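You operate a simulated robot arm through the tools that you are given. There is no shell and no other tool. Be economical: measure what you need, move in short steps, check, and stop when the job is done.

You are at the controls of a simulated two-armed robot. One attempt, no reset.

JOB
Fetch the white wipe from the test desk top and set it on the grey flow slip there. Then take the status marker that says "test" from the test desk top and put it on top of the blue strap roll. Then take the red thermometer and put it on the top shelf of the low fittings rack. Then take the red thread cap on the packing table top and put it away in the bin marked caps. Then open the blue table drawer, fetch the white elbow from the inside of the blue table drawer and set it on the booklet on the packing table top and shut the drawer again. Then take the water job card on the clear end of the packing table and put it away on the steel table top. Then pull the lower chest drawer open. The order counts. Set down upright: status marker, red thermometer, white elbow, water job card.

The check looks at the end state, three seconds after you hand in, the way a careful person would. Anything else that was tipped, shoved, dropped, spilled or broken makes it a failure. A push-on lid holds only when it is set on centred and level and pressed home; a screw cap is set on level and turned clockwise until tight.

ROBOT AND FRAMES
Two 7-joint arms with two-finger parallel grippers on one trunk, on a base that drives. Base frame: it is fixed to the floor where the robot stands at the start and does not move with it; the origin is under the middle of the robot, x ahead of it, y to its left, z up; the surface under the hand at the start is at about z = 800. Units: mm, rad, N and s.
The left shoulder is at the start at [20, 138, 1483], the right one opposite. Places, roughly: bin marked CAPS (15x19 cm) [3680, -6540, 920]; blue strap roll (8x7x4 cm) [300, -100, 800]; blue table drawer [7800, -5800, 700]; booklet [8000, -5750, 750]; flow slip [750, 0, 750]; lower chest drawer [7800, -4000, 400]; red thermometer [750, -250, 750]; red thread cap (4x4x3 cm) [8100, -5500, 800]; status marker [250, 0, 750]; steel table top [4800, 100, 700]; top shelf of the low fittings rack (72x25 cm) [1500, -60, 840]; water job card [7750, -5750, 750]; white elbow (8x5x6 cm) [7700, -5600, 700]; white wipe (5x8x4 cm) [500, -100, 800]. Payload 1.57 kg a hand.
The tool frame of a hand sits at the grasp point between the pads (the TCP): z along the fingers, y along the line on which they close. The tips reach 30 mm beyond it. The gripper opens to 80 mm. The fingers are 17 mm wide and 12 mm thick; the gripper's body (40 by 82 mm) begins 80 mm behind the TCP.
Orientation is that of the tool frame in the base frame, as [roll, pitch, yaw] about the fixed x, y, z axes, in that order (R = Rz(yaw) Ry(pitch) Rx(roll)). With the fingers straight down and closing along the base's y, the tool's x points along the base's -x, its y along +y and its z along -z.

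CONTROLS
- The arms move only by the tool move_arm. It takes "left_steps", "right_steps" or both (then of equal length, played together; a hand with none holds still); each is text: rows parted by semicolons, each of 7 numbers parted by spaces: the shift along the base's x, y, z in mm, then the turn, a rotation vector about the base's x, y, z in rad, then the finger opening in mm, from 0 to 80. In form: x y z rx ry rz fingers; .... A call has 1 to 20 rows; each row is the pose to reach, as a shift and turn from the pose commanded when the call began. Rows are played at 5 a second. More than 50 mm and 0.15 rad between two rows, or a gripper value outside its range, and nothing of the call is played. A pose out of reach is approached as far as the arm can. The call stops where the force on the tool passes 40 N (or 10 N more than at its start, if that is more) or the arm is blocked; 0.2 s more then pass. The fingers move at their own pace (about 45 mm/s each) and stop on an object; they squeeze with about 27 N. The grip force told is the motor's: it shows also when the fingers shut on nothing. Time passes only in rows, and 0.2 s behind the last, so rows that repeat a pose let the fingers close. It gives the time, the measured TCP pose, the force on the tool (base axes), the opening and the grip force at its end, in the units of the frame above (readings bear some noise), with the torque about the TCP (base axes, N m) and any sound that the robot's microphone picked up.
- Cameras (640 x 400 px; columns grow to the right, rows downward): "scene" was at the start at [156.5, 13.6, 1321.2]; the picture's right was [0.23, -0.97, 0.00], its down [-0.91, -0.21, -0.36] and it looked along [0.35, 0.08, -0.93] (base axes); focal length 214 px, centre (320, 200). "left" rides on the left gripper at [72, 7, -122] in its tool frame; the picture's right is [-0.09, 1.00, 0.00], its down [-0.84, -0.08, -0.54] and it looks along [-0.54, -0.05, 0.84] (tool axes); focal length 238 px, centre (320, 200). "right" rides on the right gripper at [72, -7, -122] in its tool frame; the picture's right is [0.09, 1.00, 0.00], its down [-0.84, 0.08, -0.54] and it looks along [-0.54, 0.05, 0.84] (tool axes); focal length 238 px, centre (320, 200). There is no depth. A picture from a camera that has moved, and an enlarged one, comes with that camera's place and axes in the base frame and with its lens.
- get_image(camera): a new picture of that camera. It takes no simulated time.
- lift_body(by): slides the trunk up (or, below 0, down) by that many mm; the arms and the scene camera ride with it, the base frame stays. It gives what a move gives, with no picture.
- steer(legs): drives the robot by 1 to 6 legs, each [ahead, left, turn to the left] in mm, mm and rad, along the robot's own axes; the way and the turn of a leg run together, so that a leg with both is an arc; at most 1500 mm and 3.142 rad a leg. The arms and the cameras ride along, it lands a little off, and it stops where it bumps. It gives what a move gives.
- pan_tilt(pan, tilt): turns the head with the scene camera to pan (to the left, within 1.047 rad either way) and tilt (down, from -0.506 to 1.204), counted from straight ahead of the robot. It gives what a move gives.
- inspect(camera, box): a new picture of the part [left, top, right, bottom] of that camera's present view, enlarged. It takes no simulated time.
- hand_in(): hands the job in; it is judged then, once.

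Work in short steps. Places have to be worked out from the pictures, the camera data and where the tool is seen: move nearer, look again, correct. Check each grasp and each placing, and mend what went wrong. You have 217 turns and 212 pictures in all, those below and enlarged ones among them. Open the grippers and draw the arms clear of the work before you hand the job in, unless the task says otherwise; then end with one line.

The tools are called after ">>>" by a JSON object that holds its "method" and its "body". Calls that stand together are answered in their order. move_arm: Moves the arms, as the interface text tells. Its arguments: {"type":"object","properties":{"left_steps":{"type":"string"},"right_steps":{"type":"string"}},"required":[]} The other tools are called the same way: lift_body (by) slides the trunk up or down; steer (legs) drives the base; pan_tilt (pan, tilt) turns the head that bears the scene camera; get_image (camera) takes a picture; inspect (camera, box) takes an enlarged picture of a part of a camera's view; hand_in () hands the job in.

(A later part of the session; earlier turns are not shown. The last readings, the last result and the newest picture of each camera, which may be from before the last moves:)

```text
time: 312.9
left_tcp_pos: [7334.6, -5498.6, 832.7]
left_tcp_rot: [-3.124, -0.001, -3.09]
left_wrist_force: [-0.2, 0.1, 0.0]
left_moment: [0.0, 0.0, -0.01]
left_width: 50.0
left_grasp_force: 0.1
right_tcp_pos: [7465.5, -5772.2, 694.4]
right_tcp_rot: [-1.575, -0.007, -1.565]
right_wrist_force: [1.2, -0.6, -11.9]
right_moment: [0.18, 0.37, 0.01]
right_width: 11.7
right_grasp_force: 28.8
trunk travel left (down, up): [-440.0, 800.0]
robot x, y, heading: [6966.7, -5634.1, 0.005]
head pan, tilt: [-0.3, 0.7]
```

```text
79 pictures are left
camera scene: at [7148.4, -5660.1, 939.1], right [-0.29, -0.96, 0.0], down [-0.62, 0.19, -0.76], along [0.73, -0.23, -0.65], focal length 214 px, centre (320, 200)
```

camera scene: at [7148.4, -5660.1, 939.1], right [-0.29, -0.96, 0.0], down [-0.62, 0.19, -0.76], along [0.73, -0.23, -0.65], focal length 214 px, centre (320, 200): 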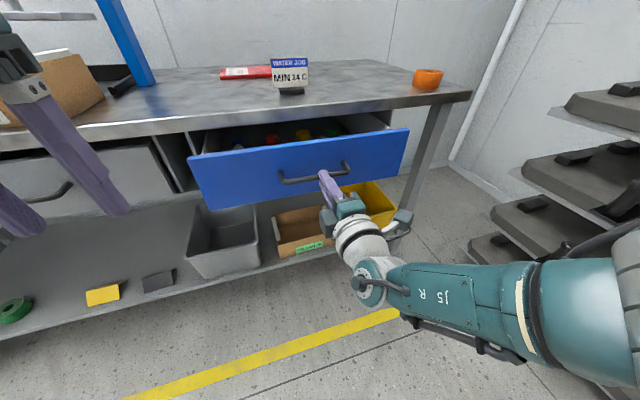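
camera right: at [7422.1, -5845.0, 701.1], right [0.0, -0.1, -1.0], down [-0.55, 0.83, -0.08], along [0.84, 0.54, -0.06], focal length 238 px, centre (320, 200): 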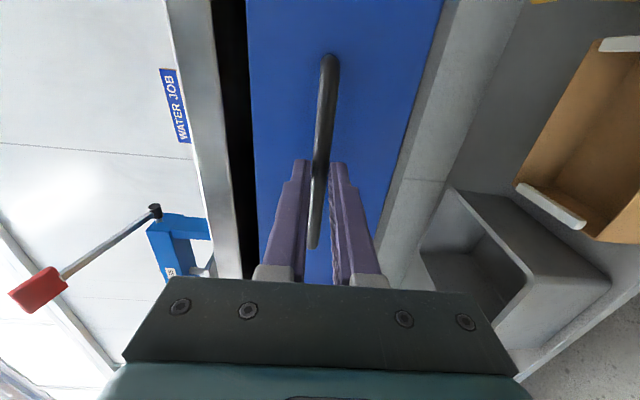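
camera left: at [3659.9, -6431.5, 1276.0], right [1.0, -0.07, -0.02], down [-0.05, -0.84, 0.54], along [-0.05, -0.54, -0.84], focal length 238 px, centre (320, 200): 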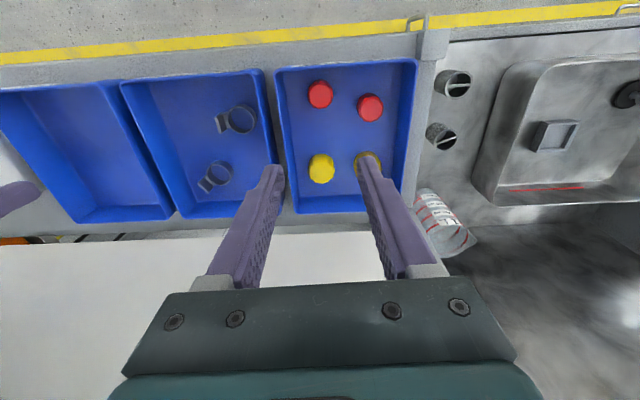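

The drawer comes out smoothly. I pull it another 170 mm.

>>> {"method": "steer", "body": {"legs": [[-170, 0, 0]]}}

>>> {"method": "get_image", "body": {"camera": "scene"}}

```text
time: 314.3
left_tcp_pos: [7167.8, -5498.7, 833.0]
left_tcp_rot: [-3.123, 0.0, -3.091]
left_wrist_force: [-0.3, -0.3, -0.3]
left_moment: [-0.02, -0.01, 0.01]
left_width: 49.8
left_grasp_force: 0.1
right_tcp_pos: [7298.6, -5772.5, 693.6]
right_tcp_rot: [-1.573, -0.006, -1.564]
right_wrist_force: [1.2, -0.2, -6.9]
right_moment: [0.23, 0.19, -0.41]
right_width: 11.4
right_grasp_force: 29.5
trunk travel left (down, up): [-440.0, 800.0]
robot x, y, heading: [6801.3, -5635.2, -0.0]
head pan, tilt: [-0.3, 0.7]
```

```text
78 pictures are left
camera scene: at [6983.0, -5660.4, 939.3], right [-0.29, -0.96, 0.0], down [-0.62, 0.19, -0.76], along [0.73, -0.22, -0.64], focal length 214 px, centre (320, 200)
```

scene: 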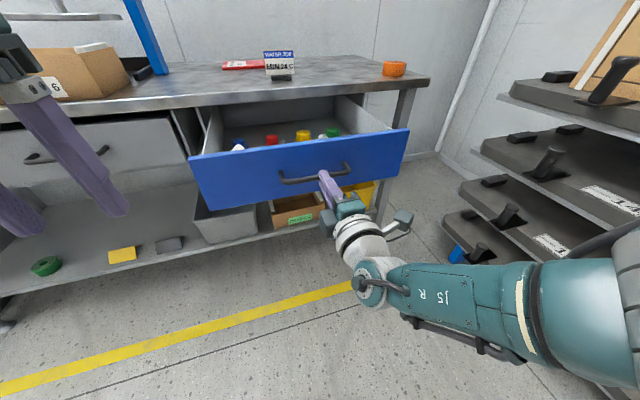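

Drawer open ~250 mm. I release the handle, back off 70 mm and pitch the right hand back to vertical and up.

>>> {"method": "move_arm", "body": {"right_steps": "0 0 0 0 0 0 30; 0 0 0 0 0 0 60; 0 0 0 0 0 0 60"}}

>>> {"method": "steer", "body": {"legs": [[-70, 0, 0]]}}

>>> {"method": "move_arm", "body": {"right_steps": "6 0 3 0 0.143 0 30; 7 0 7 0 0.286 0 30; 4 0 11 0 0.429 0 30; -2 0 18 0 0.571 0 30; -12 0 26 0 0.714 0 30; -24 0 38 0 0.857 0 30; -40 0 52 0 1.0 0 30; -57 0 70 0 1.143 0 30; -77 0 91 0 1.286 0 30; -97 0 117 0 1.428 0 30; -118 0 146 0 1.57 0 30; -118 0 146 0 1.57 0 30"}}

>>> {"method": "get_image", "body": {"camera": "scene"}}

```text
time: 315.1
left_tcp_pos: [7169.1, -5497.9, 832.7]
left_tcp_rot: [-3.123, 0.001, -3.09]
left_wrist_force: [0.7, 0.5, -0.4]
left_moment: [0.0, -0.02, 0.02]
left_width: 50.2
left_grasp_force: 0.1
right_tcp_pos: [7298.9, -5773.2, 694.4]
right_tcp_rot: [-1.574, -0.007, -1.565]
right_wrist_force: [0.4, 0.2, 0.1]
right_moment: [-0.01, -0.04, -0.01]
right_width: 59.9
right_grasp_force: 0.1
trunk travel left (down, up): [-440.0, 800.0]
robot x, y, heading: [6805.7, -5635.1, -0.003]
head pan, tilt: [-0.3, 0.7]
```

```text
time: 316.1
left_tcp_pos: [7098.1, -5497.5, 832.8]
left_tcp_rot: [-3.123, 0.002, -3.087]
left_wrist_force: [0.2, 1.0, -0.4]
left_moment: [0.0, -0.02, -0.01]
left_width: 50.0
left_grasp_force: 0.1
right_tcp_pos: [7229.0, -5771.1, 693.7]
right_tcp_rot: [-1.574, -0.006, -1.562]
right_wrist_force: [-0.1, -0.3, 1.2]
right_moment: [-0.02, 0.01, 0.03]
right_width: 60.4
right_grasp_force: 0.1
trunk travel left (down, up): [-440.0, 800.0]
robot x, y, heading: [6729.4, -5638.5, 0.001]
head pan, tilt: [-0.3, 0.7]
```

```text
time: 318.7
left_tcp_pos: [7097.9, -5497.8, 832.4]
left_tcp_rot: [-3.125, 0.002, -3.088]
left_wrist_force: [0.2, -0.2, 0.4]
left_moment: [0.0, 0.0, 0.01]
left_width: 50.1
left_grasp_force: 0.2
right_tcp_pos: [7109.5, -5772.6, 839.7]
right_tcp_rot: [3.137, 0.008, -1.565]
right_wrist_force: [-0.5, 0.1, -0.3]
right_moment: [0.0, 0.0, -0.01]
right_width: 30.0
right_grasp_force: 0.1
trunk travel left (down, up): [-440.0, 800.0]
robot x, y, heading: [6730.5, -5637.4, 0.002]
head pan, tilt: [-0.3, 0.7]
```

```text
77 pictures are left
camera scene: at [6912.6, -5660.0, 939.4], right [-0.29, -0.96, 0.0], down [-0.62, 0.19, -0.76], along [0.73, -0.22, -0.64], focal length 214 px, centre (320, 200)
```

scene: 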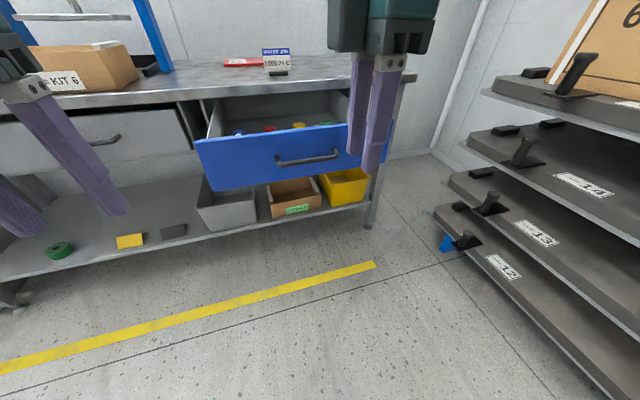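

I raise the trunk 150 mm and drive 200 mm ahead to look into the drawer.

>>> {"method": "lift_body", "body": {"by": 150}}

>>> {"method": "steer", "body": {"legs": [[200, 0, 0]]}}

>>> {"method": "pan_tilt", "body": {"pan": -0.05, "tilt": 0.8}}

>>> {"method": "get_image", "body": {"camera": "scene"}}

>>> {"method": "get_image", "body": {"camera": "left"}}

```text
time: 320.5
left_tcp_pos: [7098.7, -5497.4, 982.6]
left_tcp_rot: [-3.122, 0.002, -3.088]
left_wrist_force: [-0.1, -0.3, -0.2]
left_moment: [0.02, -0.01, 0.04]
left_width: 50.5
left_grasp_force: 0.0
right_tcp_pos: [7110.8, -5771.7, 989.9]
right_tcp_rot: [3.141, 0.01, -1.564]
right_wrist_force: [0.1, 0.6, -0.2]
right_moment: [0.02, 0.0, -0.01]
right_width: 30.0
right_grasp_force: 0.1
trunk travel left (down, up): [-590.0, 650.0]
robot x, y, heading: [6727.9, -5641.3, -0.001]
head pan, tilt: [-0.3, 0.7]
```

```text
time: 322.1
left_tcp_pos: [7294.4, -5496.6, 983.3]
left_tcp_rot: [-3.123, 0.002, -3.089]
left_wrist_force: [0.5, -0.3, 0.6]
left_moment: [0.02, 0.01, 0.0]
left_width: 49.8
left_grasp_force: 0.1
right_tcp_pos: [7307.8, -5771.0, 989.6]
right_tcp_rot: [3.14, 0.01, -1.565]
right_wrist_force: [0.6, 0.4, 0.5]
right_moment: [0.02, -0.03, 0.02]
right_width: 30.0
right_grasp_force: 0.1
trunk travel left (down, up): [-590.0, 650.0]
robot x, y, heading: [6927.2, -5635.7, 0.0]
head pan, tilt: [-0.3, 0.7]
```

```text
time: 322.8
left_tcp_pos: [7295.4, -5497.6, 982.9]
left_tcp_rot: [-3.123, 0.004, -3.088]
left_wrist_force: [0.6, -0.5, 0.3]
left_moment: [0.0, 0.01, 0.01]
left_width: 49.8
left_grasp_force: 0.0
right_tcp_pos: [7306.5, -5770.9, 990.0]
right_tcp_rot: [3.139, 0.006, -1.566]
right_wrist_force: [-0.3, 0.2, -0.1]
right_moment: [0.0, 0.01, 0.01]
right_width: 29.9
right_grasp_force: 0.1
trunk travel left (down, up): [-590.0, 650.0]
robot x, y, heading: [6924.4, -5636.3, 0.005]
head pan, tilt: [-0.051, 0.799]
```

```text
76 pictures are left
camera scene: at [7109.2, -5638.2, 1081.2], right [-0.05, -1.0, 0.0], down [-0.72, 0.03, -0.7], along [0.7, -0.03, -0.72], focal length 214 px, centre (320, 200)
```

scene: 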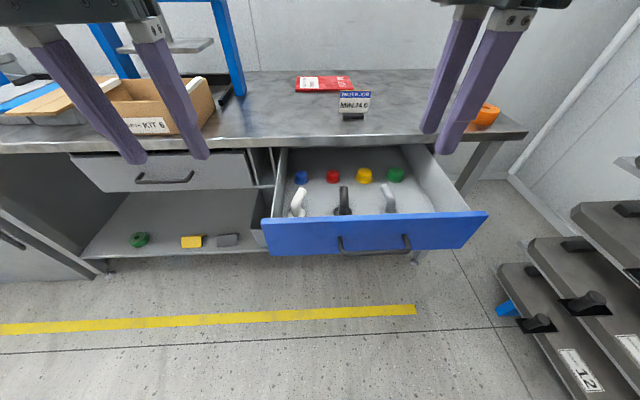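

```text
75 pictures are left
camera left: at [7222.7, -5492.1, 1105.7], right [0.04, 1.0, -0.02], down [0.84, -0.02, 0.54], along [0.54, -0.04, -0.84], focal length 238 px, centre (320, 200)
```

left: 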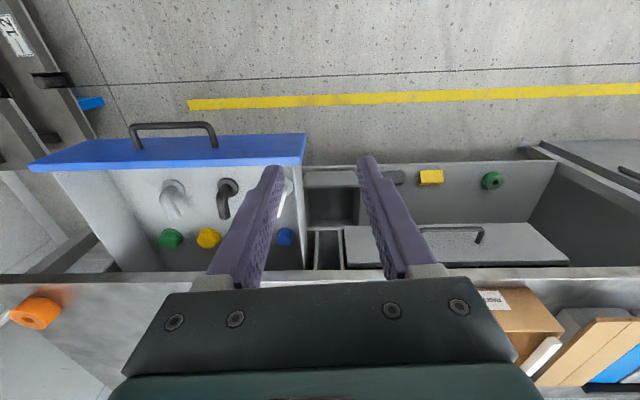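

I enlarge the drawer contents.

>>> {"method": "inspect", "body": {"camera": "scene", "box": [260, 140, 440, 250]}}

```text
3.56 times, centred on (350, 195) of scene
camera zoom: at [7109.2, -5638.2, 1081.2], right [-0.05, -1.0, 0.0], down [-0.72, 0.03, -0.7], along [0.7, -0.03, -0.72], focal length 763 px, centre (213, 218)
```

zoom: 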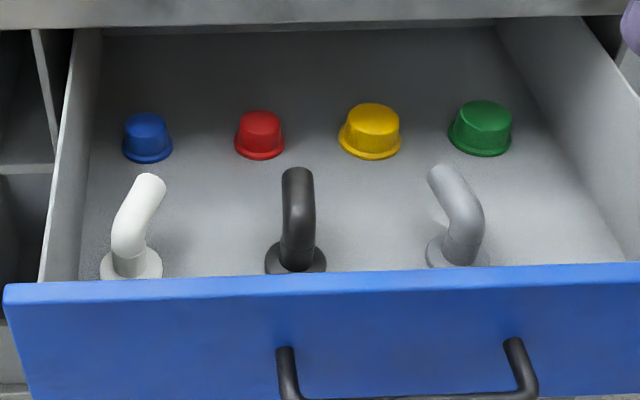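

The white elbow is at the left front, standing on its flange. I move so the left hand is near it and look from above.

>>> {"method": "steer", "body": {"legs": [[90, -95, 0]]}}

>>> {"method": "get_image", "body": {"camera": "left"}}

>>> {"method": "get_image", "body": {"camera": "scene"}}

```text
time: 324.1
left_tcp_pos: [7384.9, -5589.4, 982.7]
left_tcp_rot: [-3.122, 0.001, -3.089]
left_wrist_force: [-0.5, 0.3, -0.1]
left_moment: [0.01, -0.03, 0.0]
left_width: 49.9
left_grasp_force: 0.0
right_tcp_pos: [7396.4, -5864.5, 989.6]
right_tcp_rot: [3.139, 0.009, -1.568]
right_wrist_force: [0.1, -0.2, 0.7]
right_moment: [0.0, 0.01, 0.01]
right_width: 29.8
right_grasp_force: 0.1
trunk travel left (down, up): [-590.0, 650.0]
robot x, y, heading: [7016.5, -5728.8, 0.002]
head pan, tilt: [-0.051, 0.799]
```

```text
73 pictures are left
camera left: at [7312.7, -5585.2, 1105.7], right [0.04, 1.0, -0.02], down [0.84, -0.02, 0.54], along [0.54, -0.04, -0.84], focal length 238 px, centre (320, 200)
```

left: 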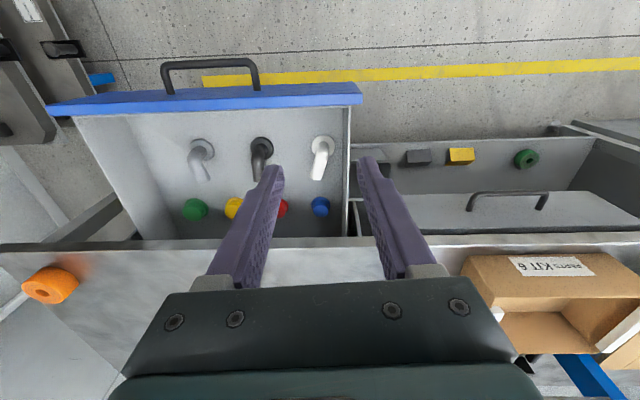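

```text
72 pictures are left
camera scene: at [7198.8, -5731.0, 1081.2], right [-0.05, -1.0, 0.0], down [-0.72, 0.03, -0.7], along [0.7, -0.03, -0.72], focal length 214 px, centre (320, 200)
```

scene: 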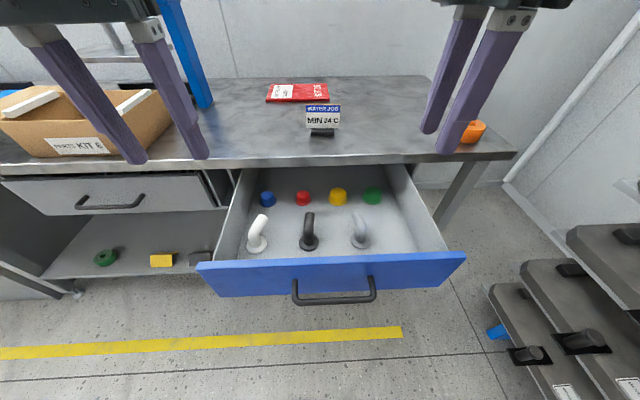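

The elbow's flange is at (7479,-5596, z≈650) with its outlet pointing to (7527,-5609). I lower the trunk 150, drive 45 mm closer, and turn the left hand −0.3 rad above it.

>>> {"method": "lift_body", "body": {"by": -150}}

>>> {"method": "steer", "body": {"legs": [[45, 0, 0]]}}

>>> {"method": "move_arm", "body": {"left_steps": "15 -2 0 0 0 -0.1 44; 35 -5 0 0.01 0 -0.2 44; 55 -8 0 0.02 0 -0.3 44; 60 -8 0 0.02 0 -0.3 44"}}

>>> {"method": "get_image", "body": {"camera": "left"}}

>>> {"method": "get_image", "body": {"camera": "scene"}}

```text
time: 325.9
left_tcp_pos: [7385.0, -5589.8, 833.0]
left_tcp_rot: [-3.122, 0.001, -3.09]
left_wrist_force: [0.5, -0.2, 0.3]
left_moment: [-0.01, 0.01, -0.04]
left_width: 49.8
left_grasp_force: 0.1
right_tcp_pos: [7395.9, -5865.4, 839.5]
right_tcp_rot: [3.138, 0.009, -1.57]
right_wrist_force: [0.2, -1.4, 0.1]
right_moment: [0.0, 0.01, 0.0]
right_width: 29.9
right_grasp_force: 0.1
trunk travel left (down, up): [-440.0, 800.0]
robot x, y, heading: [7017.4, -5731.6, 0.003]
head pan, tilt: [-0.051, 0.799]
```

```text
time: 326.8
left_tcp_pos: [7429.8, -5591.1, 833.2]
left_tcp_rot: [-3.123, 0.001, -3.092]
left_wrist_force: [-0.6, 0.1, -0.1]
left_moment: [0.0, 0.02, 0.03]
left_width: 49.9
left_grasp_force: 0.0
right_tcp_pos: [7440.6, -5864.0, 839.7]
right_tcp_rot: [3.138, 0.009, -1.567]
right_wrist_force: [0.0, -0.1, -0.1]
right_moment: [-0.01, 0.04, -0.03]
right_width: 29.8
right_grasp_force: 0.1
trunk travel left (down, up): [-440.0, 800.0]
robot x, y, heading: [7062.3, -5728.9, 0.004]
head pan, tilt: [-0.051, 0.799]
```

```text
time: 327.8
left_tcp_pos: [7488.4, -5597.8, 832.9]
left_tcp_rot: [3.141, -0.002, 2.892]
left_wrist_force: [0.2, -0.4, 0.6]
left_moment: [0.0, 0.0, 0.0]
left_width: 43.9
left_grasp_force: 0.1
right_tcp_pos: [7440.8, -5864.6, 839.1]
right_tcp_rot: [3.141, 0.009, -1.566]
right_wrist_force: [0.0, 0.3, 0.2]
right_moment: [-0.02, 0.0, -0.03]
right_width: 30.0
right_grasp_force: 0.0
trunk travel left (down, up): [-440.0, 800.0]
robot x, y, heading: [7060.4, -5724.6, -0.0]
head pan, tilt: [-0.051, 0.799]
```

```text
71 pictures are left
camera left: at [7421.2, -5573.6, 956.4], right [0.34, 0.94, 0.0], down [0.79, -0.28, 0.54], along [0.51, -0.18, -0.84], focal length 238 px, centre (320, 200)
```

left: 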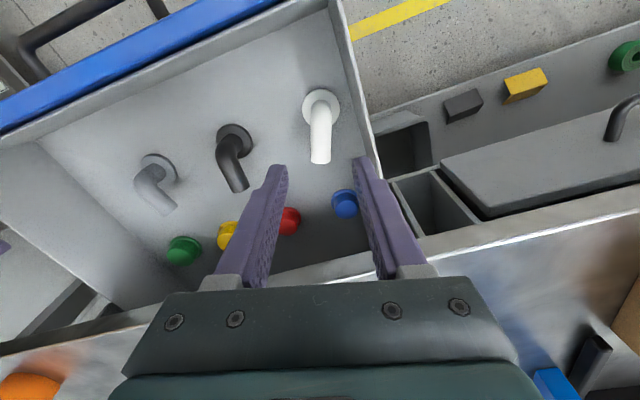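

```text
70 pictures are left
camera scene: at [7242.9, -5730.8, 931.2], right [-0.05, -1.0, 0.0], down [-0.72, 0.03, -0.7], along [0.7, -0.03, -0.72], focal length 214 px, centre (320, 200)
```

scene: 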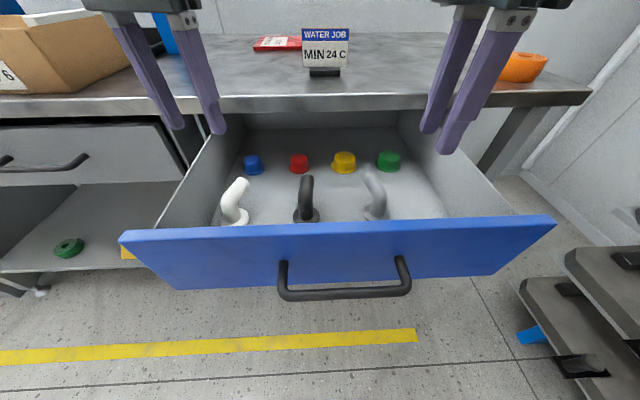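

Aligned over the elbow. I narrow the opening to 40 mm and descend in stages to z≈693.

>>> {"method": "move_arm", "body": {"left_steps": "0 0 -30 0 0 0 40; 0 0 -65 0 0 0 40; 0 0 -100 0 0 0 40; 0 0 -100 0 0 0 40"}}

>>> {"method": "get_image", "body": {"camera": "left"}}

```text
time: 328.8
left_tcp_pos: [7489.7, -5597.2, 730.8]
left_tcp_rot: [3.139, 0.0, 2.893]
left_wrist_force: [-0.3, 0.2, 0.0]
left_moment: [0.01, -0.01, 0.01]
left_width: 39.9
left_grasp_force: 0.1
right_tcp_pos: [7440.6, -5864.0, 839.6]
right_tcp_rot: [3.139, 0.01, -1.567]
right_wrist_force: [0.1, 0.6, 0.1]
right_moment: [-0.03, -0.02, 0.02]
right_width: 30.2
right_grasp_force: 0.0
trunk travel left (down, up): [-440.0, 800.0]
robot x, y, heading: [7063.6, -5729.8, -0.003]
head pan, tilt: [-0.051, 0.799]
```

```text
69 pictures are left
camera left: at [7422.0, -5573.5, 853.7], right [0.34, 0.94, 0.0], down [0.79, -0.28, 0.54], along [0.51, -0.18, -0.84], focal length 238 px, centre (320, 200)
```

left: 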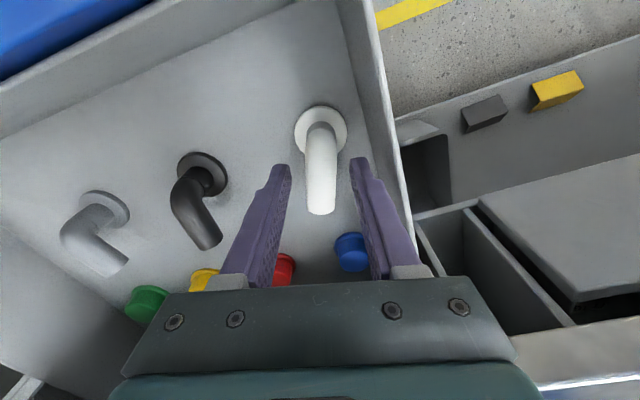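

Good alignment; I descend 38 mm more and close.

>>> {"method": "move_arm", "body": {"left_steps": "-1 0 -20 0 0 0 40; -2 0 -38 0 0 0 40; -2 0 -38 0 0 0 40; -2 0 -38 0 0 0 20; -2 0 -38 0 0 0 0; -2 0 -38 0 0 0 0"}}

>>> {"method": "get_image", "body": {"camera": "left"}}

```text
time: 330.2
left_tcp_pos: [7488.2, -5596.8, 692.7]
left_tcp_rot: [3.139, -0.003, 2.891]
left_wrist_force: [-0.1, 0.2, -0.5]
left_moment: [0.04, 0.02, -0.01]
left_width: 23.8
left_grasp_force: 27.0
right_tcp_pos: [7439.9, -5864.1, 839.3]
right_tcp_rot: [3.14, 0.008, -1.567]
right_wrist_force: [-0.1, -0.2, -0.1]
right_moment: [-0.01, -0.01, 0.01]
right_width: 30.1
right_grasp_force: 0.0
trunk travel left (down, up): [-440.0, 800.0]
robot x, y, heading: [7059.7, -5724.3, 0.003]
head pan, tilt: [-0.051, 0.799]
```

```text
68 pictures are left
camera left: at [7419.9, -5574.0, 816.7], right [0.33, 0.94, 0.0], down [0.79, -0.28, 0.54], along [0.51, -0.18, -0.84], focal length 238 px, centre (320, 200)
```

left: 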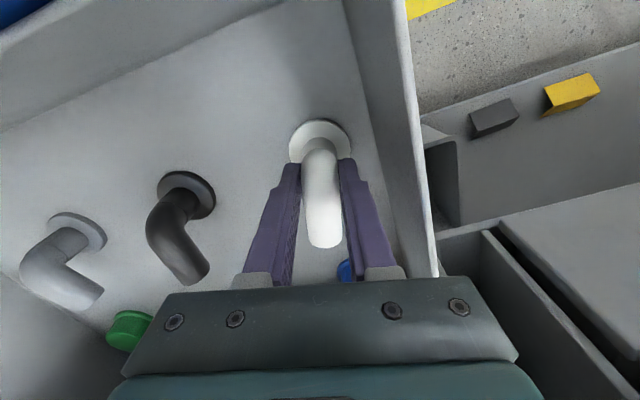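

Gripped (24 mm). I lift it slowly out of the drawer.

>>> {"method": "move_arm", "body": {"left_steps": "0 0 8 0 0 0 0; 0 0 20 0 0 0 0; 0 0 40 0 0 0 0; 0 0 65 0 0 0 0; 0 0 95 0 0 0 0; -5 0 125 0 0 0 0; -10 0 155 0 0 0 0; -10 0 155 0 0 0 0"}}

>>> {"method": "get_image", "body": {"camera": "left"}}

```text
time: 332.0
left_tcp_pos: [7477.0, -5598.1, 850.9]
left_tcp_rot: [3.14, -0.001, 2.893]
left_wrist_force: [-0.5, -1.1, -0.8]
left_moment: [0.01, 0.0, -0.02]
left_width: 23.5
left_grasp_force: 27.5
right_tcp_pos: [7439.9, -5865.5, 838.6]
right_tcp_rot: [3.141, 0.008, -1.567]
right_wrist_force: [0.3, 0.2, 1.1]
right_moment: [-0.01, -0.03, 0.0]
right_width: 30.1
right_grasp_force: 0.1
trunk travel left (down, up): [-440.0, 800.0]
robot x, y, heading: [7059.5, -5730.3, 0.003]
head pan, tilt: [-0.051, 0.799]
```

```text
67 pictures are left
camera left: at [7409.4, -5573.9, 973.6], right [0.33, 0.94, 0.0], down [0.79, -0.28, 0.54], along [0.51, -0.18, -0.84], focal length 238 px, centre (320, 200)
```

left: 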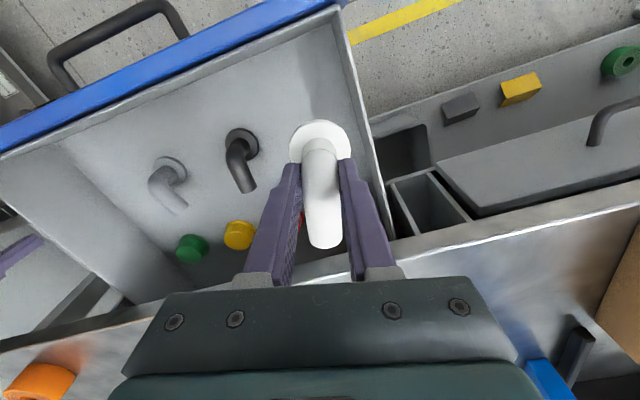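

Next I close the drawer with the right hand: back off, turn the right tool to its natural yaw, and lower it in front of the handle; the left hand rises a bit with the elbow.

>>> {"method": "steer", "body": {"legs": [[-260, 0, 0]]}}

>>> {"method": "move_arm", "body": {"right_steps": "0 8 -10 0 0 -0.143 10; 0 16 -20 0 0 -0.286 0; 0 24 -30 0 0 -0.429 0; 0 32 -42 0 0 -0.572 0; 0 40 -54 0 0 -0.715 0; 0 48 -66 0 0 -0.858 0; 0 56 -78 0 0 -1.0 0; 0 64 -92 0 0 -1.143 0; 0 72 -106 0 0 -1.286 0; 0 80 -120 0 0 -1.43 0; 0 90 -134 0 0 -1.57 0; 0 90 -134 0 0 -1.57 0", "left_steps": "-5 0 3 0 0 0 0; -10 0 6 0 0 0 0; -15 0 9 0 0 0 0; -20 0 12 0 0 0 0; -25 0 15 0 0 0 0; -30 0 18 0 0 0 0; -30 0 21 0 0 0 0; -30 0 24 0 0 0 0; -30 0 27 0 0 0 0; -30 0 30 0 0 0 0; -30 0 30 0 0 0 0; -30 0 30 0 0 0 0"}}

>>> {"method": "get_image", "body": {"camera": "scene"}}

```text
time: 333.9
left_tcp_pos: [7216.4, -5601.1, 850.2]
left_tcp_rot: [3.139, -0.002, 2.884]
left_wrist_force: [-0.2, 0.4, -0.5]
left_moment: [-0.03, 0.0, 0.0]
left_width: 23.6
left_grasp_force: 27.6
right_tcp_pos: [7177.6, -5867.3, 839.1]
right_tcp_rot: [3.139, 0.007, -1.574]
right_wrist_force: [-0.5, 0.0, -0.2]
right_moment: [0.01, -0.02, 0.03]
right_width: 30.0
right_grasp_force: 0.1
trunk travel left (down, up): [-440.0, 800.0]
robot x, y, heading: [6797.3, -5726.8, -0.005]
head pan, tilt: [-0.051, 0.799]
```

```text
time: 336.4
left_tcp_pos: [7187.1, -5600.4, 880.2]
left_tcp_rot: [3.14, -0.001, 2.886]
left_wrist_force: [-0.2, 1.0, -0.7]
left_moment: [-0.01, -0.03, 0.0]
left_width: 23.5
left_grasp_force: 26.7
right_tcp_pos: [7178.3, -5774.2, 704.8]
right_tcp_rot: [3.142, 0.009, 3.136]
right_wrist_force: [-0.1, -0.8, -0.5]
right_moment: [-0.01, 0.0, 0.03]
right_width: 0.0
right_grasp_force: 21.7
trunk travel left (down, up): [-440.0, 800.0]
robot x, y, heading: [6801.5, -5724.8, -0.007]
head pan, tilt: [-0.051, 0.799]
```

```text
66 pictures are left
camera scene: at [6981.6, -5732.0, 931.2], right [-0.06, -1.0, 0.0], down [-0.72, 0.04, -0.7], along [0.7, -0.04, -0.72], focal length 214 px, centre (320, 200)
```

scene: 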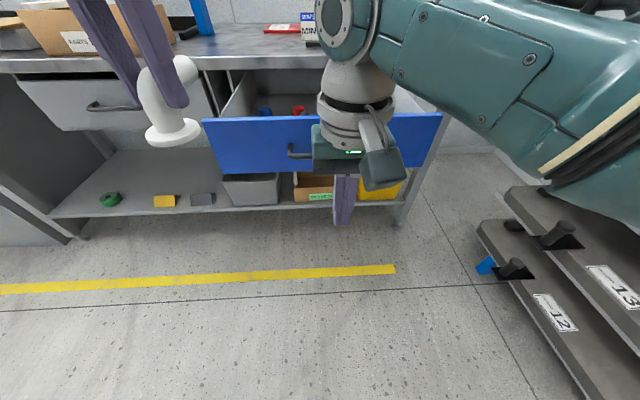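

Right fingers are in front of the handle. I drive forward to push the drawer shut.

>>> {"method": "steer", "body": {"legs": [[370, 0, 0.005]]}}

>>> {"method": "get_image", "body": {"camera": "scene"}}

```text
time: 338.8
left_tcp_pos: [7557.7, -5596.4, 880.1]
left_tcp_rot: [3.14, 0.001, 2.894]
left_wrist_force: [0.2, 0.6, -0.6]
left_moment: [0.01, 0.04, -0.01]
left_width: 23.6
left_grasp_force: 26.9
right_tcp_pos: [7549.9, -5772.0, 705.4]
right_tcp_rot: [3.142, 0.008, -3.135]
right_wrist_force: [-0.2, -0.3, 0.0]
right_moment: [0.02, -0.01, 0.01]
right_width: 0.0
right_grasp_force: 21.3
trunk travel left (down, up): [-440.0, 800.0]
robot x, y, heading: [7171.4, -5727.3, 0.007]
head pan, tilt: [-0.051, 0.799]
```

```text
65 pictures are left
camera scene: at [7353.2, -5729.8, 931.2], right [-0.04, -1.0, 0.0], down [-0.72, 0.03, -0.7], along [0.7, -0.03, -0.72], focal length 214 px, centre (320, 200)
```

scene: 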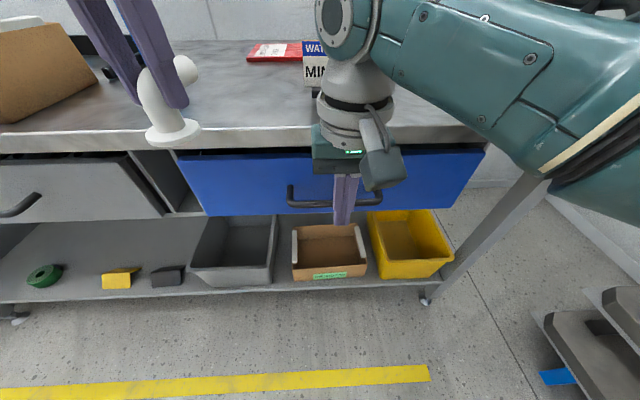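

Almost shut. I push another 25 mm (it will stop on resistance).

>>> {"method": "steer", "body": {"legs": [[25, 0, 0]]}}

>>> {"method": "inspect", "body": {"camera": "scene", "box": [100, 120, 500, 260]}}

```text
time: 339.7
left_tcp_pos: [7577.7, -5596.8, 879.0]
left_tcp_rot: [-3.141, -0.002, 2.897]
left_wrist_force: [0.3, 0.1, -0.2]
left_moment: [0.0, 0.01, -0.01]
left_width: 23.7
left_grasp_force: 27.1
right_tcp_pos: [7561.0, -5770.3, 702.7]
right_tcp_rot: [3.141, -0.028, -3.13]
right_wrist_force: [-7.2, -0.3, 2.0]
right_moment: [-0.06, 0.02, -0.03]
right_width: 0.1
right_grasp_force: 20.8
trunk travel left (down, up): [-440.0, 800.0]
robot x, y, heading: [7190.1, -5730.5, 0.006]
head pan, tilt: [-0.051, 0.799]
stopped in leg 1: the force on the tool passed its limit at 49 N (the readings are from after the stop); the commanded pose is now the measured one
```

```text
1.60 times, centred on (300, 190) of scene
camera zoom: at [7373.0, -5730.0, 930.9], right [-0.05, -1.0, 0.0], down [-0.72, 0.03, -0.7], along [0.7, -0.03, -0.72], focal length 343 px, centre (352, 216)
```

zoom: 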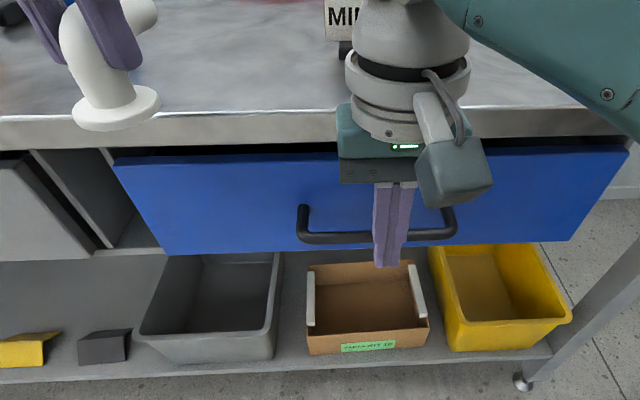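

The drawer is shut (stopped exactly at the closed position). Now I back off, raise the trunk 130 mm, turn right by 90° and swing the left arm out sideways with the elbow.

>>> {"method": "steer", "body": {"legs": [[-340, 0, 0]]}}

>>> {"method": "lift_body", "body": {"by": 130}}

>>> {"method": "steer", "body": {"legs": [[0, 0, -1.577]]}}

```text
time: 342.0
left_tcp_pos: [7239.2, -5600.1, 879.9]
left_tcp_rot: [3.139, -0.001, 2.883]
left_wrist_force: [-0.5, 0.9, 0.0]
left_moment: [0.01, -0.01, 0.0]
left_width: 23.5
left_grasp_force: 26.5
right_tcp_pos: [7221.2, -5774.6, 703.5]
right_tcp_rot: [3.141, -0.02, 3.14]
right_wrist_force: [-0.1, 0.0, -0.9]
right_moment: [-0.01, 0.01, -0.07]
right_width: 0.0
right_grasp_force: 20.8
trunk travel left (down, up): [-440.0, 800.0]
robot x, y, heading: [6851.3, -5728.3, -0.006]
head pan, tilt: [-0.051, 0.799]
```

```text
time: 343.5
left_tcp_pos: [7238.9, -5600.5, 1010.2]
left_tcp_rot: [3.14, -0.002, 2.883]
left_wrist_force: [-0.2, 0.2, -0.3]
left_moment: [-0.03, 0.01, -0.02]
left_width: 23.5
left_grasp_force: 27.3
right_tcp_pos: [7222.3, -5775.4, 833.3]
right_tcp_rot: [3.142, -0.022, 3.14]
right_wrist_force: [0.2, -0.4, 0.4]
right_moment: [0.01, 0.02, 0.04]
right_width: 0.2
right_grasp_force: 20.9
trunk travel left (down, up): [-570.0, 670.0]
robot x, y, heading: [6848.8, -5726.6, -0.003]
head pan, tilt: [-0.051, 0.799]
```

```text
time: 347.8
left_tcp_pos: [6976.2, -6115.5, 1010.3]
left_tcp_rot: [3.139, 0.0, 1.309]
left_wrist_force: [-0.5, -0.3, -0.3]
left_moment: [0.01, -0.04, -0.01]
left_width: 23.3
left_grasp_force: 27.4
right_tcp_pos: [6802.2, -6098.3, 832.2]
right_tcp_rot: [-3.141, -0.02, 1.567]
right_wrist_force: [0.6, -0.1, -0.1]
right_moment: [0.02, 0.05, 0.03]
right_width: 0.0
right_grasp_force: 21.1
trunk travel left (down, up): [-570.0, 670.0]
robot x, y, heading: [6852.4, -5729.9, -1.583]
head pan, tilt: [-0.051, 0.799]
```

Turned. Now the left arm swings out to +x, keeping the tool vertical.

>>> {"method": "move_arm", "body": {"left_steps": "45 1 -3 0 0 0.124 0; 89 8 -6 0 0 0.248 0; 133 20 -9 0 0 0.372 0; 175 37 -12 0 0 0.496 0; 214 60 -15 0 0 0.62 0; 250 87 -18 0 0 0.744 0; 282 118 -21 0 0 0.868 0; 311 153 -24 0 0 0.992 0; 335 191 -27 0 0 1.116 0; 353 232 -30 0 0 1.24 0; 367 275 -33 0 0 1.364 0; 375 320 -36 0 0 1.488 0; 378 364 -39 0 0 1.61 0; 378 364 -39 0 0 1.61 0"}}

>>> {"method": "steer", "body": {"legs": [[0, 450, 0.01]]}}

>>> {"method": "get_image", "body": {"camera": "left"}}

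>>> {"method": "pan_tilt", "body": {"pan": 1.04, "tilt": 0.5}}

>>> {"method": "get_image", "body": {"camera": "scene"}}

```text
time: 349.9
left_tcp_pos: [7254.4, -5933.8, 935.2]
left_tcp_rot: [-3.03, -0.147, 2.353]
left_wrist_force: [1.2, -0.1, 0.6]
left_moment: [0.01, -0.03, -0.01]
left_width: 23.6
left_grasp_force: 26.6
right_tcp_pos: [6801.4, -6098.1, 832.7]
right_tcp_rot: [-3.141, -0.02, 1.566]
right_wrist_force: [0.6, 0.4, -0.1]
right_moment: [0.01, -0.02, -0.01]
right_width: 0.1
right_grasp_force: 20.7
trunk travel left (down, up): [-570.0, 670.0]
robot x, y, heading: [6851.2, -5733.2, -1.581]
head pan, tilt: [-0.051, 0.799]
stopped in row 10 (left hand): the arm was blocked; the commanded pose is now the measured one
```

```text
time: 352.6
left_tcp_pos: [7698.5, -5935.6, 936.2]
left_tcp_rot: [-3.032, -0.145, 2.356]
left_wrist_force: [0.4, 0.7, -0.2]
left_moment: [0.01, 0.01, -0.02]
left_width: 23.7
left_grasp_force: 27.0
right_tcp_pos: [7245.5, -6102.5, 833.0]
right_tcp_rot: [-3.141, -0.019, 1.569]
right_wrist_force: [0.1, 0.0, -0.8]
right_moment: [-0.01, 0.01, 0.05]
right_width: 0.0
right_grasp_force: 21.4
trunk travel left (down, up): [-570.0, 670.0]
robot x, y, heading: [7293.3, -5734.7, -1.585]
head pan, tilt: [-0.051, 0.799]
```

```text
63 pictures are left
camera left: at [7675.2, -5883.8, 1066.4], right [0.75, 0.65, -0.12], down [0.63, -0.65, 0.42], along [0.19, -0.39, -0.9], focal length 238 px, centre (320, 200)
```

left: 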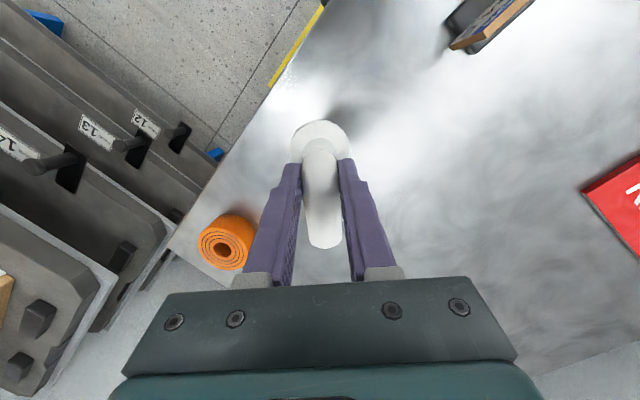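

```text
time: 353.9
left_tcp_pos: [7699.1, -5935.6, 935.7]
left_tcp_rot: [-3.03, -0.144, 2.354]
left_wrist_force: [-0.2, 0.0, 0.1]
left_moment: [-0.01, 0.03, 0.05]
left_width: 23.6
left_grasp_force: 27.4
right_tcp_pos: [7245.1, -6101.5, 834.4]
right_tcp_rot: [-3.141, -0.021, 1.57]
right_wrist_force: [0.3, -0.2, -0.6]
right_moment: [0.01, 0.0, -0.01]
right_width: 0.0
right_grasp_force: 21.3
trunk travel left (down, up): [-570.0, 670.0]
robot x, y, heading: [7293.8, -5731.4, -1.582]
head pan, tilt: [1.04, 0.499]
```

```text
62 pictures are left
camera scene: at [7372.9, -5877.2, 1087.1], right [-0.51, -0.86, 0.0], down [-0.41, 0.25, -0.88], along [0.75, -0.45, -0.48], focal length 214 px, centre (320, 200)
```

scene: 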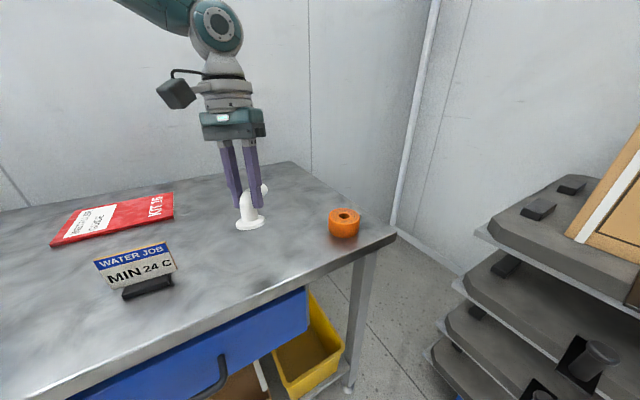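

The swing stopped midway, with the elbow safely over the table's right end, slightly tilted. I extend outward while levelling, then continue the swing.

>>> {"method": "move_arm", "body": {"left_steps": "15 -10 5 -0.006 -0.045 0 0; 30 -20 10 -0.012 -0.09 0 0; 46 -32 15 -0.018 -0.135 0 0; 50 -30 20 -0.0235 -0.18 0 0; 50 -30 20 -0.0235 -0.18 0 0"}}

```text
time: 355.1
left_tcp_pos: [7748.2, -5965.3, 956.1]
left_tcp_rot: [3.141, 0.003, 2.363]
left_wrist_force: [0.5, 1.1, -0.5]
left_moment: [0.01, -0.01, -0.01]
left_width: 23.5
left_grasp_force: 27.7
right_tcp_pos: [7246.1, -6102.1, 834.4]
right_tcp_rot: [3.141, -0.021, 1.569]
right_wrist_force: [0.7, -0.5, -0.1]
right_moment: [0.0, 0.01, 0.01]
right_width: 0.1
right_grasp_force: 21.4
trunk travel left (down, up): [-570.0, 670.0]
robot x, y, heading: [7290.6, -5730.1, -1.581]
head pan, tilt: [1.04, 0.499]
```

Level again. I continue the swing in small steps.

>>> {"method": "move_arm", "body": {"left_steps": "23 38 0 0 0 0.115 0; 41 78 0 0 0 0.23 0; 54 121 0 0 0 0.345 0; 63 164 0 0 0 0.46 0; 66 206 0 0 0 0.57 0; 66 206 0 0 0 0.57 0"}}

>>> {"method": "get_image", "body": {"camera": "scene"}}

```text
time: 355.8
left_tcp_pos: [7735.7, -5905.9, 909.7]
left_tcp_rot: [-3.054, -0.139, 2.507]
left_wrist_force: [0.2, -0.8, -0.3]
left_moment: [0.01, 0.0, 0.0]
left_width: 23.6
left_grasp_force: 26.9
right_tcp_pos: [7244.0, -6101.9, 833.0]
right_tcp_rot: [-3.141, -0.021, 1.568]
right_wrist_force: [0.4, 0.1, 0.1]
right_moment: [0.03, 0.02, 0.02]
right_width: 0.0
right_grasp_force: 21.1
trunk travel left (down, up): [-570.0, 670.0]
robot x, y, heading: [7291.1, -5729.2, -1.584]
head pan, tilt: [1.04, 0.499]
stopped in row 3 (left hand): the arm was blocked; the commanded pose is now the measured one
```

```text
61 pictures are left
camera scene: at [7372.9, -5877.3, 1087.2], right [-0.51, -0.86, 0.0], down [-0.41, 0.25, -0.88], along [0.75, -0.45, -0.48], focal length 214 px, centre (320, 200)
```

scene: 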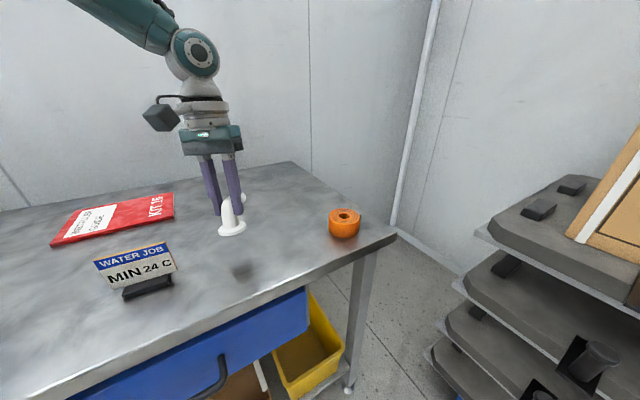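

The wrist sits too high relative to the shoulder. I raise the trunk 110 mm (hand then lower relative to the shoulder), level and extend, then swing on.

>>> {"method": "lift_body", "body": {"by": 110}}

>>> {"method": "move_arm", "body": {"left_steps": "15 0 -5 -0.003 -0.054 0 0; 30 0 -10 -0.007 -0.108 0 0; 43 -5 -15 -0.0114 -0.163 0 0; 43 -5 -25 -0.0114 -0.163 0 0; 43 -5 -25 -0.0114 -0.163 0 0"}}

>>> {"method": "move_arm", "body": {"left_steps": "12 40 0 0 0 0.11 0; 22 80 0 0 0 0.22 0; 28 122 0 0 0 0.33 0; 28 122 0 0 0 0.33 0"}}

```text
time: 357.2
left_tcp_pos: [7736.2, -5906.0, 1019.6]
left_tcp_rot: [-3.058, -0.144, 2.508]
left_wrist_force: [0.4, 0.5, -0.5]
left_moment: [0.03, -0.01, 0.01]
left_width: 23.3
left_grasp_force: 27.6
right_tcp_pos: [7244.9, -6102.5, 942.5]
right_tcp_rot: [-3.141, -0.021, 1.57]
right_wrist_force: [-0.2, 0.5, -1.1]
right_moment: [0.0, 0.0, 0.0]
right_width: 0.1
right_grasp_force: 21.2
trunk travel left (down, up): [-680.0, 560.0]
robot x, y, heading: [7294.9, -5726.8, -1.576]
head pan, tilt: [1.04, 0.499]
```

```text
time: 358.4
left_tcp_pos: [7782.2, -5910.4, 996.7]
left_tcp_rot: [3.135, 0.003, 2.519]
left_wrist_force: [-1.0, 0.1, 0.1]
left_moment: [0.03, -0.02, 0.0]
left_width: 23.7
left_grasp_force: 27.0
right_tcp_pos: [7245.0, -6102.3, 943.3]
right_tcp_rot: [3.141, -0.021, 1.57]
right_wrist_force: [0.1, 0.1, 0.9]
right_moment: [-0.03, -0.01, 0.01]
right_width: 0.0
right_grasp_force: 21.3
trunk travel left (down, up): [-680.0, 560.0]
robot x, y, heading: [7292.9, -5731.2, -1.578]
head pan, tilt: [1.04, 0.499]
```

```text
time: 359.3
left_tcp_pos: [7761.5, -5808.2, 955.7]
left_tcp_rot: [-3.113, -0.125, 2.768]
left_wrist_force: [-0.8, 0.0, 0.6]
left_moment: [-0.01, -0.03, 0.03]
left_width: 23.5
left_grasp_force: 26.9
right_tcp_pos: [7244.1, -6103.9, 943.6]
right_tcp_rot: [3.142, -0.021, 1.567]
right_wrist_force: [0.5, 0.2, -0.4]
right_moment: [0.01, -0.02, -0.01]
right_width: 0.0
right_grasp_force: 21.5
trunk travel left (down, up): [-680.0, 560.0]
robot x, y, heading: [7294.4, -5734.1, -1.582]
head pan, tilt: [1.04, 0.499]
stopped in row 4 (left hand): the arm was blocked; the commanded pose is now the measured one
```

I look at the arm itself to see what blocks it.

>>> {"method": "pan_tilt", "body": {"pan": 1.04, "tilt": 0.1}}

>>> {"method": "get_image", "body": {"camera": "scene"}}

```text
time: 360.2
left_tcp_pos: [7759.7, -5807.0, 954.7]
left_tcp_rot: [-3.117, -0.128, 2.771]
left_wrist_force: [0.2, 0.6, -0.2]
left_moment: [-0.01, 0.0, -0.05]
left_width: 23.4
left_grasp_force: 27.2
right_tcp_pos: [7244.8, -6101.9, 943.5]
right_tcp_rot: [3.141, -0.02, 1.568]
right_wrist_force: [0.5, 0.8, -0.1]
right_moment: [0.0, 0.0, -0.04]
right_width: 0.3
right_grasp_force: 21.1
trunk travel left (down, up): [-680.0, 560.0]
robot x, y, heading: [7296.0, -5730.6, -1.581]
head pan, tilt: [1.04, 0.099]
```

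```text
60 pictures are left
camera scene: at [7373.8, -5877.7, 1234.1], right [-0.51, -0.86, 0.0], down [-0.09, 0.05, -0.99], along [0.85, -0.51, -0.1], focal length 214 px, centre (320, 200)
```

scene: 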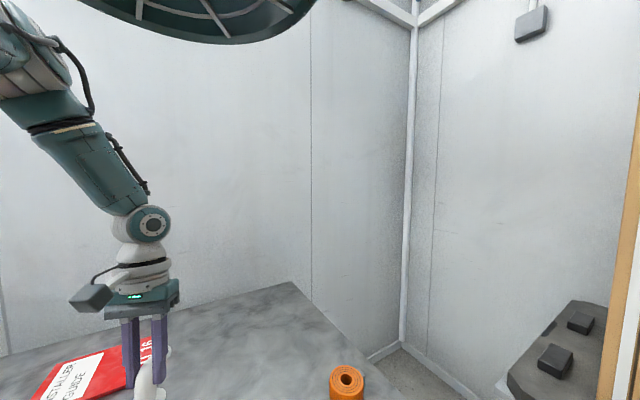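

The elbow joint points up; only the far end of the swing is awkward. I level the tool while extending, and use the base for the remaining shift.

>>> {"method": "move_arm", "body": {"left_steps": "12 0 3 -0.006 -0.042 0 0; 24 0 6 -0.012 -0.084 0 0; 36 0 10 -0.019 -0.1265 0 0; 42 0 15 -0.019 -0.1265 0 0; 42 0 15 -0.019 -0.1265 0 0"}}

>>> {"method": "pan_tilt", "body": {"pan": 1.04, "tilt": 0.5}}

>>> {"method": "get_image", "body": {"camera": "scene"}}

```text
time: 361.4
left_tcp_pos: [7788.3, -5813.5, 958.9]
left_tcp_rot: [-3.127, -0.04, 2.748]
left_wrist_force: [-0.2, 0.1, -0.3]
left_moment: [0.0, 0.03, 0.02]
left_width: 23.5
left_grasp_force: 27.2
right_tcp_pos: [7244.7, -6102.1, 943.2]
right_tcp_rot: [-3.141, -0.02, 1.57]
right_wrist_force: [-0.3, 0.2, 0.4]
right_moment: [0.01, 0.01, 0.01]
right_width: 0.0
right_grasp_force: 21.2
trunk travel left (down, up): [-680.0, 560.0]
robot x, y, heading: [7295.8, -5734.8, -1.579]
head pan, tilt: [1.04, 0.099]
```

```text
time: 362.2
left_tcp_pos: [7788.9, -5814.9, 958.4]
left_tcp_rot: [-3.126, -0.041, 2.748]
left_wrist_force: [0.0, 0.5, 0.5]
left_moment: [-0.03, 0.0, 0.0]
left_width: 23.6
left_grasp_force: 27.3
right_tcp_pos: [7246.0, -6103.3, 942.2]
right_tcp_rot: [-3.141, -0.022, 1.568]
right_wrist_force: [0.8, 0.0, 0.6]
right_moment: [0.01, -0.02, -0.02]
right_width: 0.0
right_grasp_force: 21.5
trunk travel left (down, up): [-680.0, 560.0]
robot x, y, heading: [7296.3, -5729.4, -1.578]
head pan, tilt: [1.04, 0.499]
```

```text
59 pictures are left
camera scene: at [7372.9, -5877.1, 1197.2], right [-0.51, -0.86, 0.0], down [-0.41, 0.25, -0.88], along [0.75, -0.45, -0.48], focal length 214 px, centre (320, 200)
```

scene: 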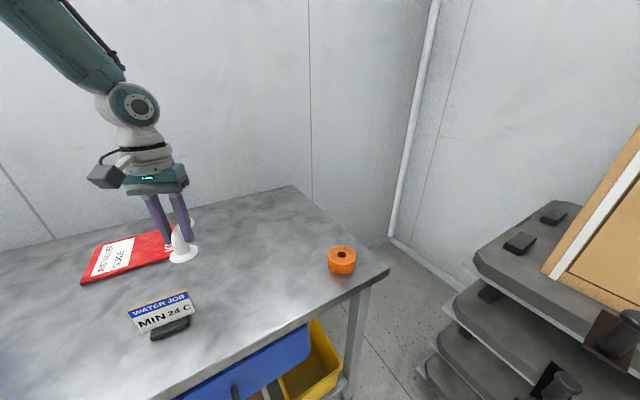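

Hand is nearly level at (7788,-5814). The booklet spans about x 7927–8077, y −5803…−5592. I drive diagonally (back 116, left 190) to bring the elbow over it.

>>> {"method": "steer", "body": {"legs": [[-116, 150, 0]]}}

>>> {"method": "steer", "body": {"legs": [[0, 45, 0]]}}

>>> {"method": "get_image", "body": {"camera": "scene"}}

>>> {"method": "get_image", "body": {"camera": "left"}}

```text
time: 363.8
left_tcp_pos: [7938.8, -5700.7, 957.8]
left_tcp_rot: [-3.126, -0.042, 2.749]
left_wrist_force: [0.0, 0.0, 0.7]
left_moment: [0.01, 0.0, -0.01]
left_width: 23.6
left_grasp_force: 25.9
right_tcp_pos: [7396.2, -5988.5, 943.9]
right_tcp_rot: [3.141, -0.021, 1.568]
right_wrist_force: [-0.6, 0.8, -0.9]
right_moment: [-0.01, 0.02, 0.0]
right_width: 0.1
right_grasp_force: 21.0
trunk travel left (down, up): [-680.0, 560.0]
robot x, y, heading: [7442.7, -5618.0, -1.578]
head pan, tilt: [1.04, 0.499]
```

```text
time: 364.7
left_tcp_pos: [7981.1, -5701.4, 956.6]
left_tcp_rot: [-3.123, -0.045, 2.747]
left_wrist_force: [0.0, 0.5, -0.5]
left_moment: [0.01, -0.01, 0.0]
left_width: 23.3
left_grasp_force: 27.4
right_tcp_pos: [7440.0, -5989.5, 943.9]
right_tcp_rot: [-3.141, -0.022, 1.57]
right_wrist_force: [0.3, -0.2, 0.8]
right_moment: [-0.01, -0.02, -0.03]
right_width: 0.2
right_grasp_force: 21.8
trunk travel left (down, up): [-680.0, 560.0]
robot x, y, heading: [7491.2, -5617.9, -1.583]
head pan, tilt: [1.04, 0.499]
```

```text
58 pictures are left
camera scene: at [7567.9, -5764.1, 1197.2], right [-0.51, -0.86, 0.0], down [-0.41, 0.25, -0.88], along [0.75, -0.45, -0.48], focal length 214 px, centre (320, 200)
```

scene: 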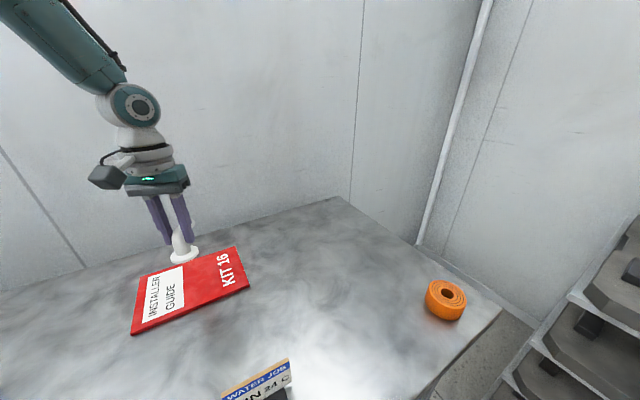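

```text
57 pictures are left
camera left: at [7923.6, -5668.4, 1082.7], right [0.47, 0.88, -0.02], down [0.77, -0.39, 0.51], along [0.44, -0.25, -0.86], focal length 238 px, centre (320, 200)
```

left: 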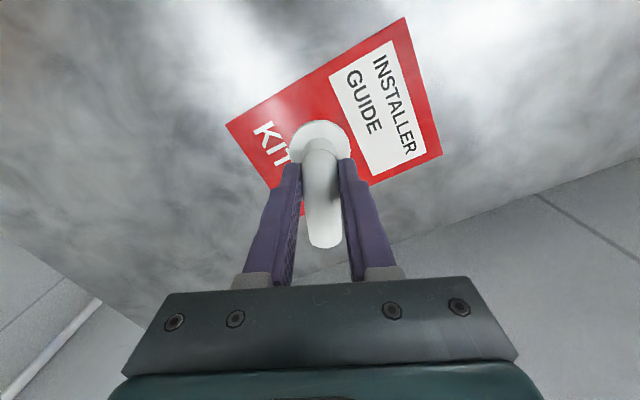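

The booklet centre is (8001,-5694); the elbow is over it. I lower in stages, expecting the arm to level itself as the reach improves.

>>> {"method": "move_arm", "body": {"left_steps": "0 0 -25 0 0 0 0; 0 0 -50 0 0 0 0; 0 0 -75 0 0 0 0; 0 0 -90 0 0 0 0; 0 0 -90 0 0 0 0"}}

>>> {"method": "get_image", "body": {"camera": "left"}}

>>> {"method": "inspect", "body": {"camera": "scene", "box": [60, 140, 280, 350]}}

```text
time: 365.9
left_tcp_pos: [7981.7, -5701.7, 866.7]
left_tcp_rot: [-3.125, -0.045, 2.747]
left_wrist_force: [-3.3, 1.2, 13.6]
left_moment: [0.1, -0.02, 0.07]
left_width: 23.4
left_grasp_force: 27.0
right_tcp_pos: [7440.2, -5988.9, 943.9]
right_tcp_rot: [3.139, -0.02, 1.568]
right_wrist_force: [-0.3, -0.2, 0.1]
right_moment: [-0.04, 0.03, -0.03]
right_width: 0.0
right_grasp_force: 21.5
trunk travel left (down, up): [-680.0, 560.0]
robot x, y, heading: [7489.4, -5620.5, -1.581]
head pan, tilt: [1.04, 0.499]
```

```text
56 pictures are left
camera left: at [7924.5, -5668.0, 992.9], right [0.47, 0.88, -0.02], down [0.77, -0.39, 0.51], along [0.44, -0.25, -0.86], focal length 238 px, centre (320, 200)
```

left: 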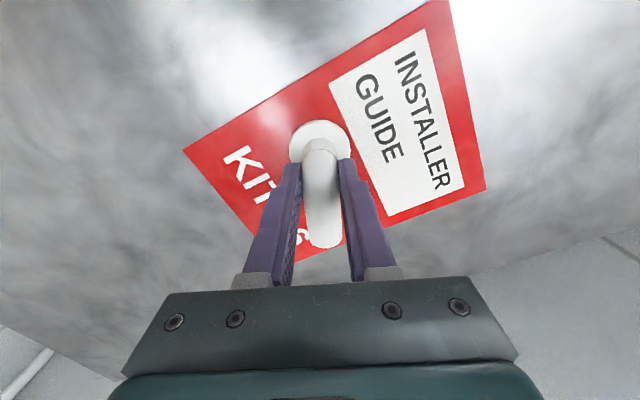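

```text
1.90 times, centred on (170, 245) of scene
camera zoom: at [7568.2, -5764.1, 1197.4], right [-0.51, -0.86, 0.0], down [-0.41, 0.25, -0.88], along [0.75, -0.45, -0.48], focal length 408 px, centre (606, 114)
```

zoom: 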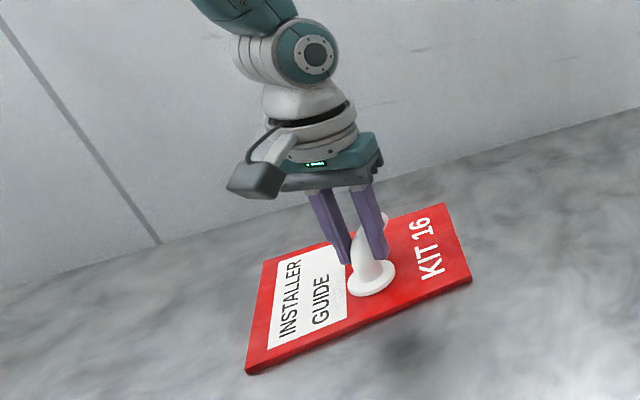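

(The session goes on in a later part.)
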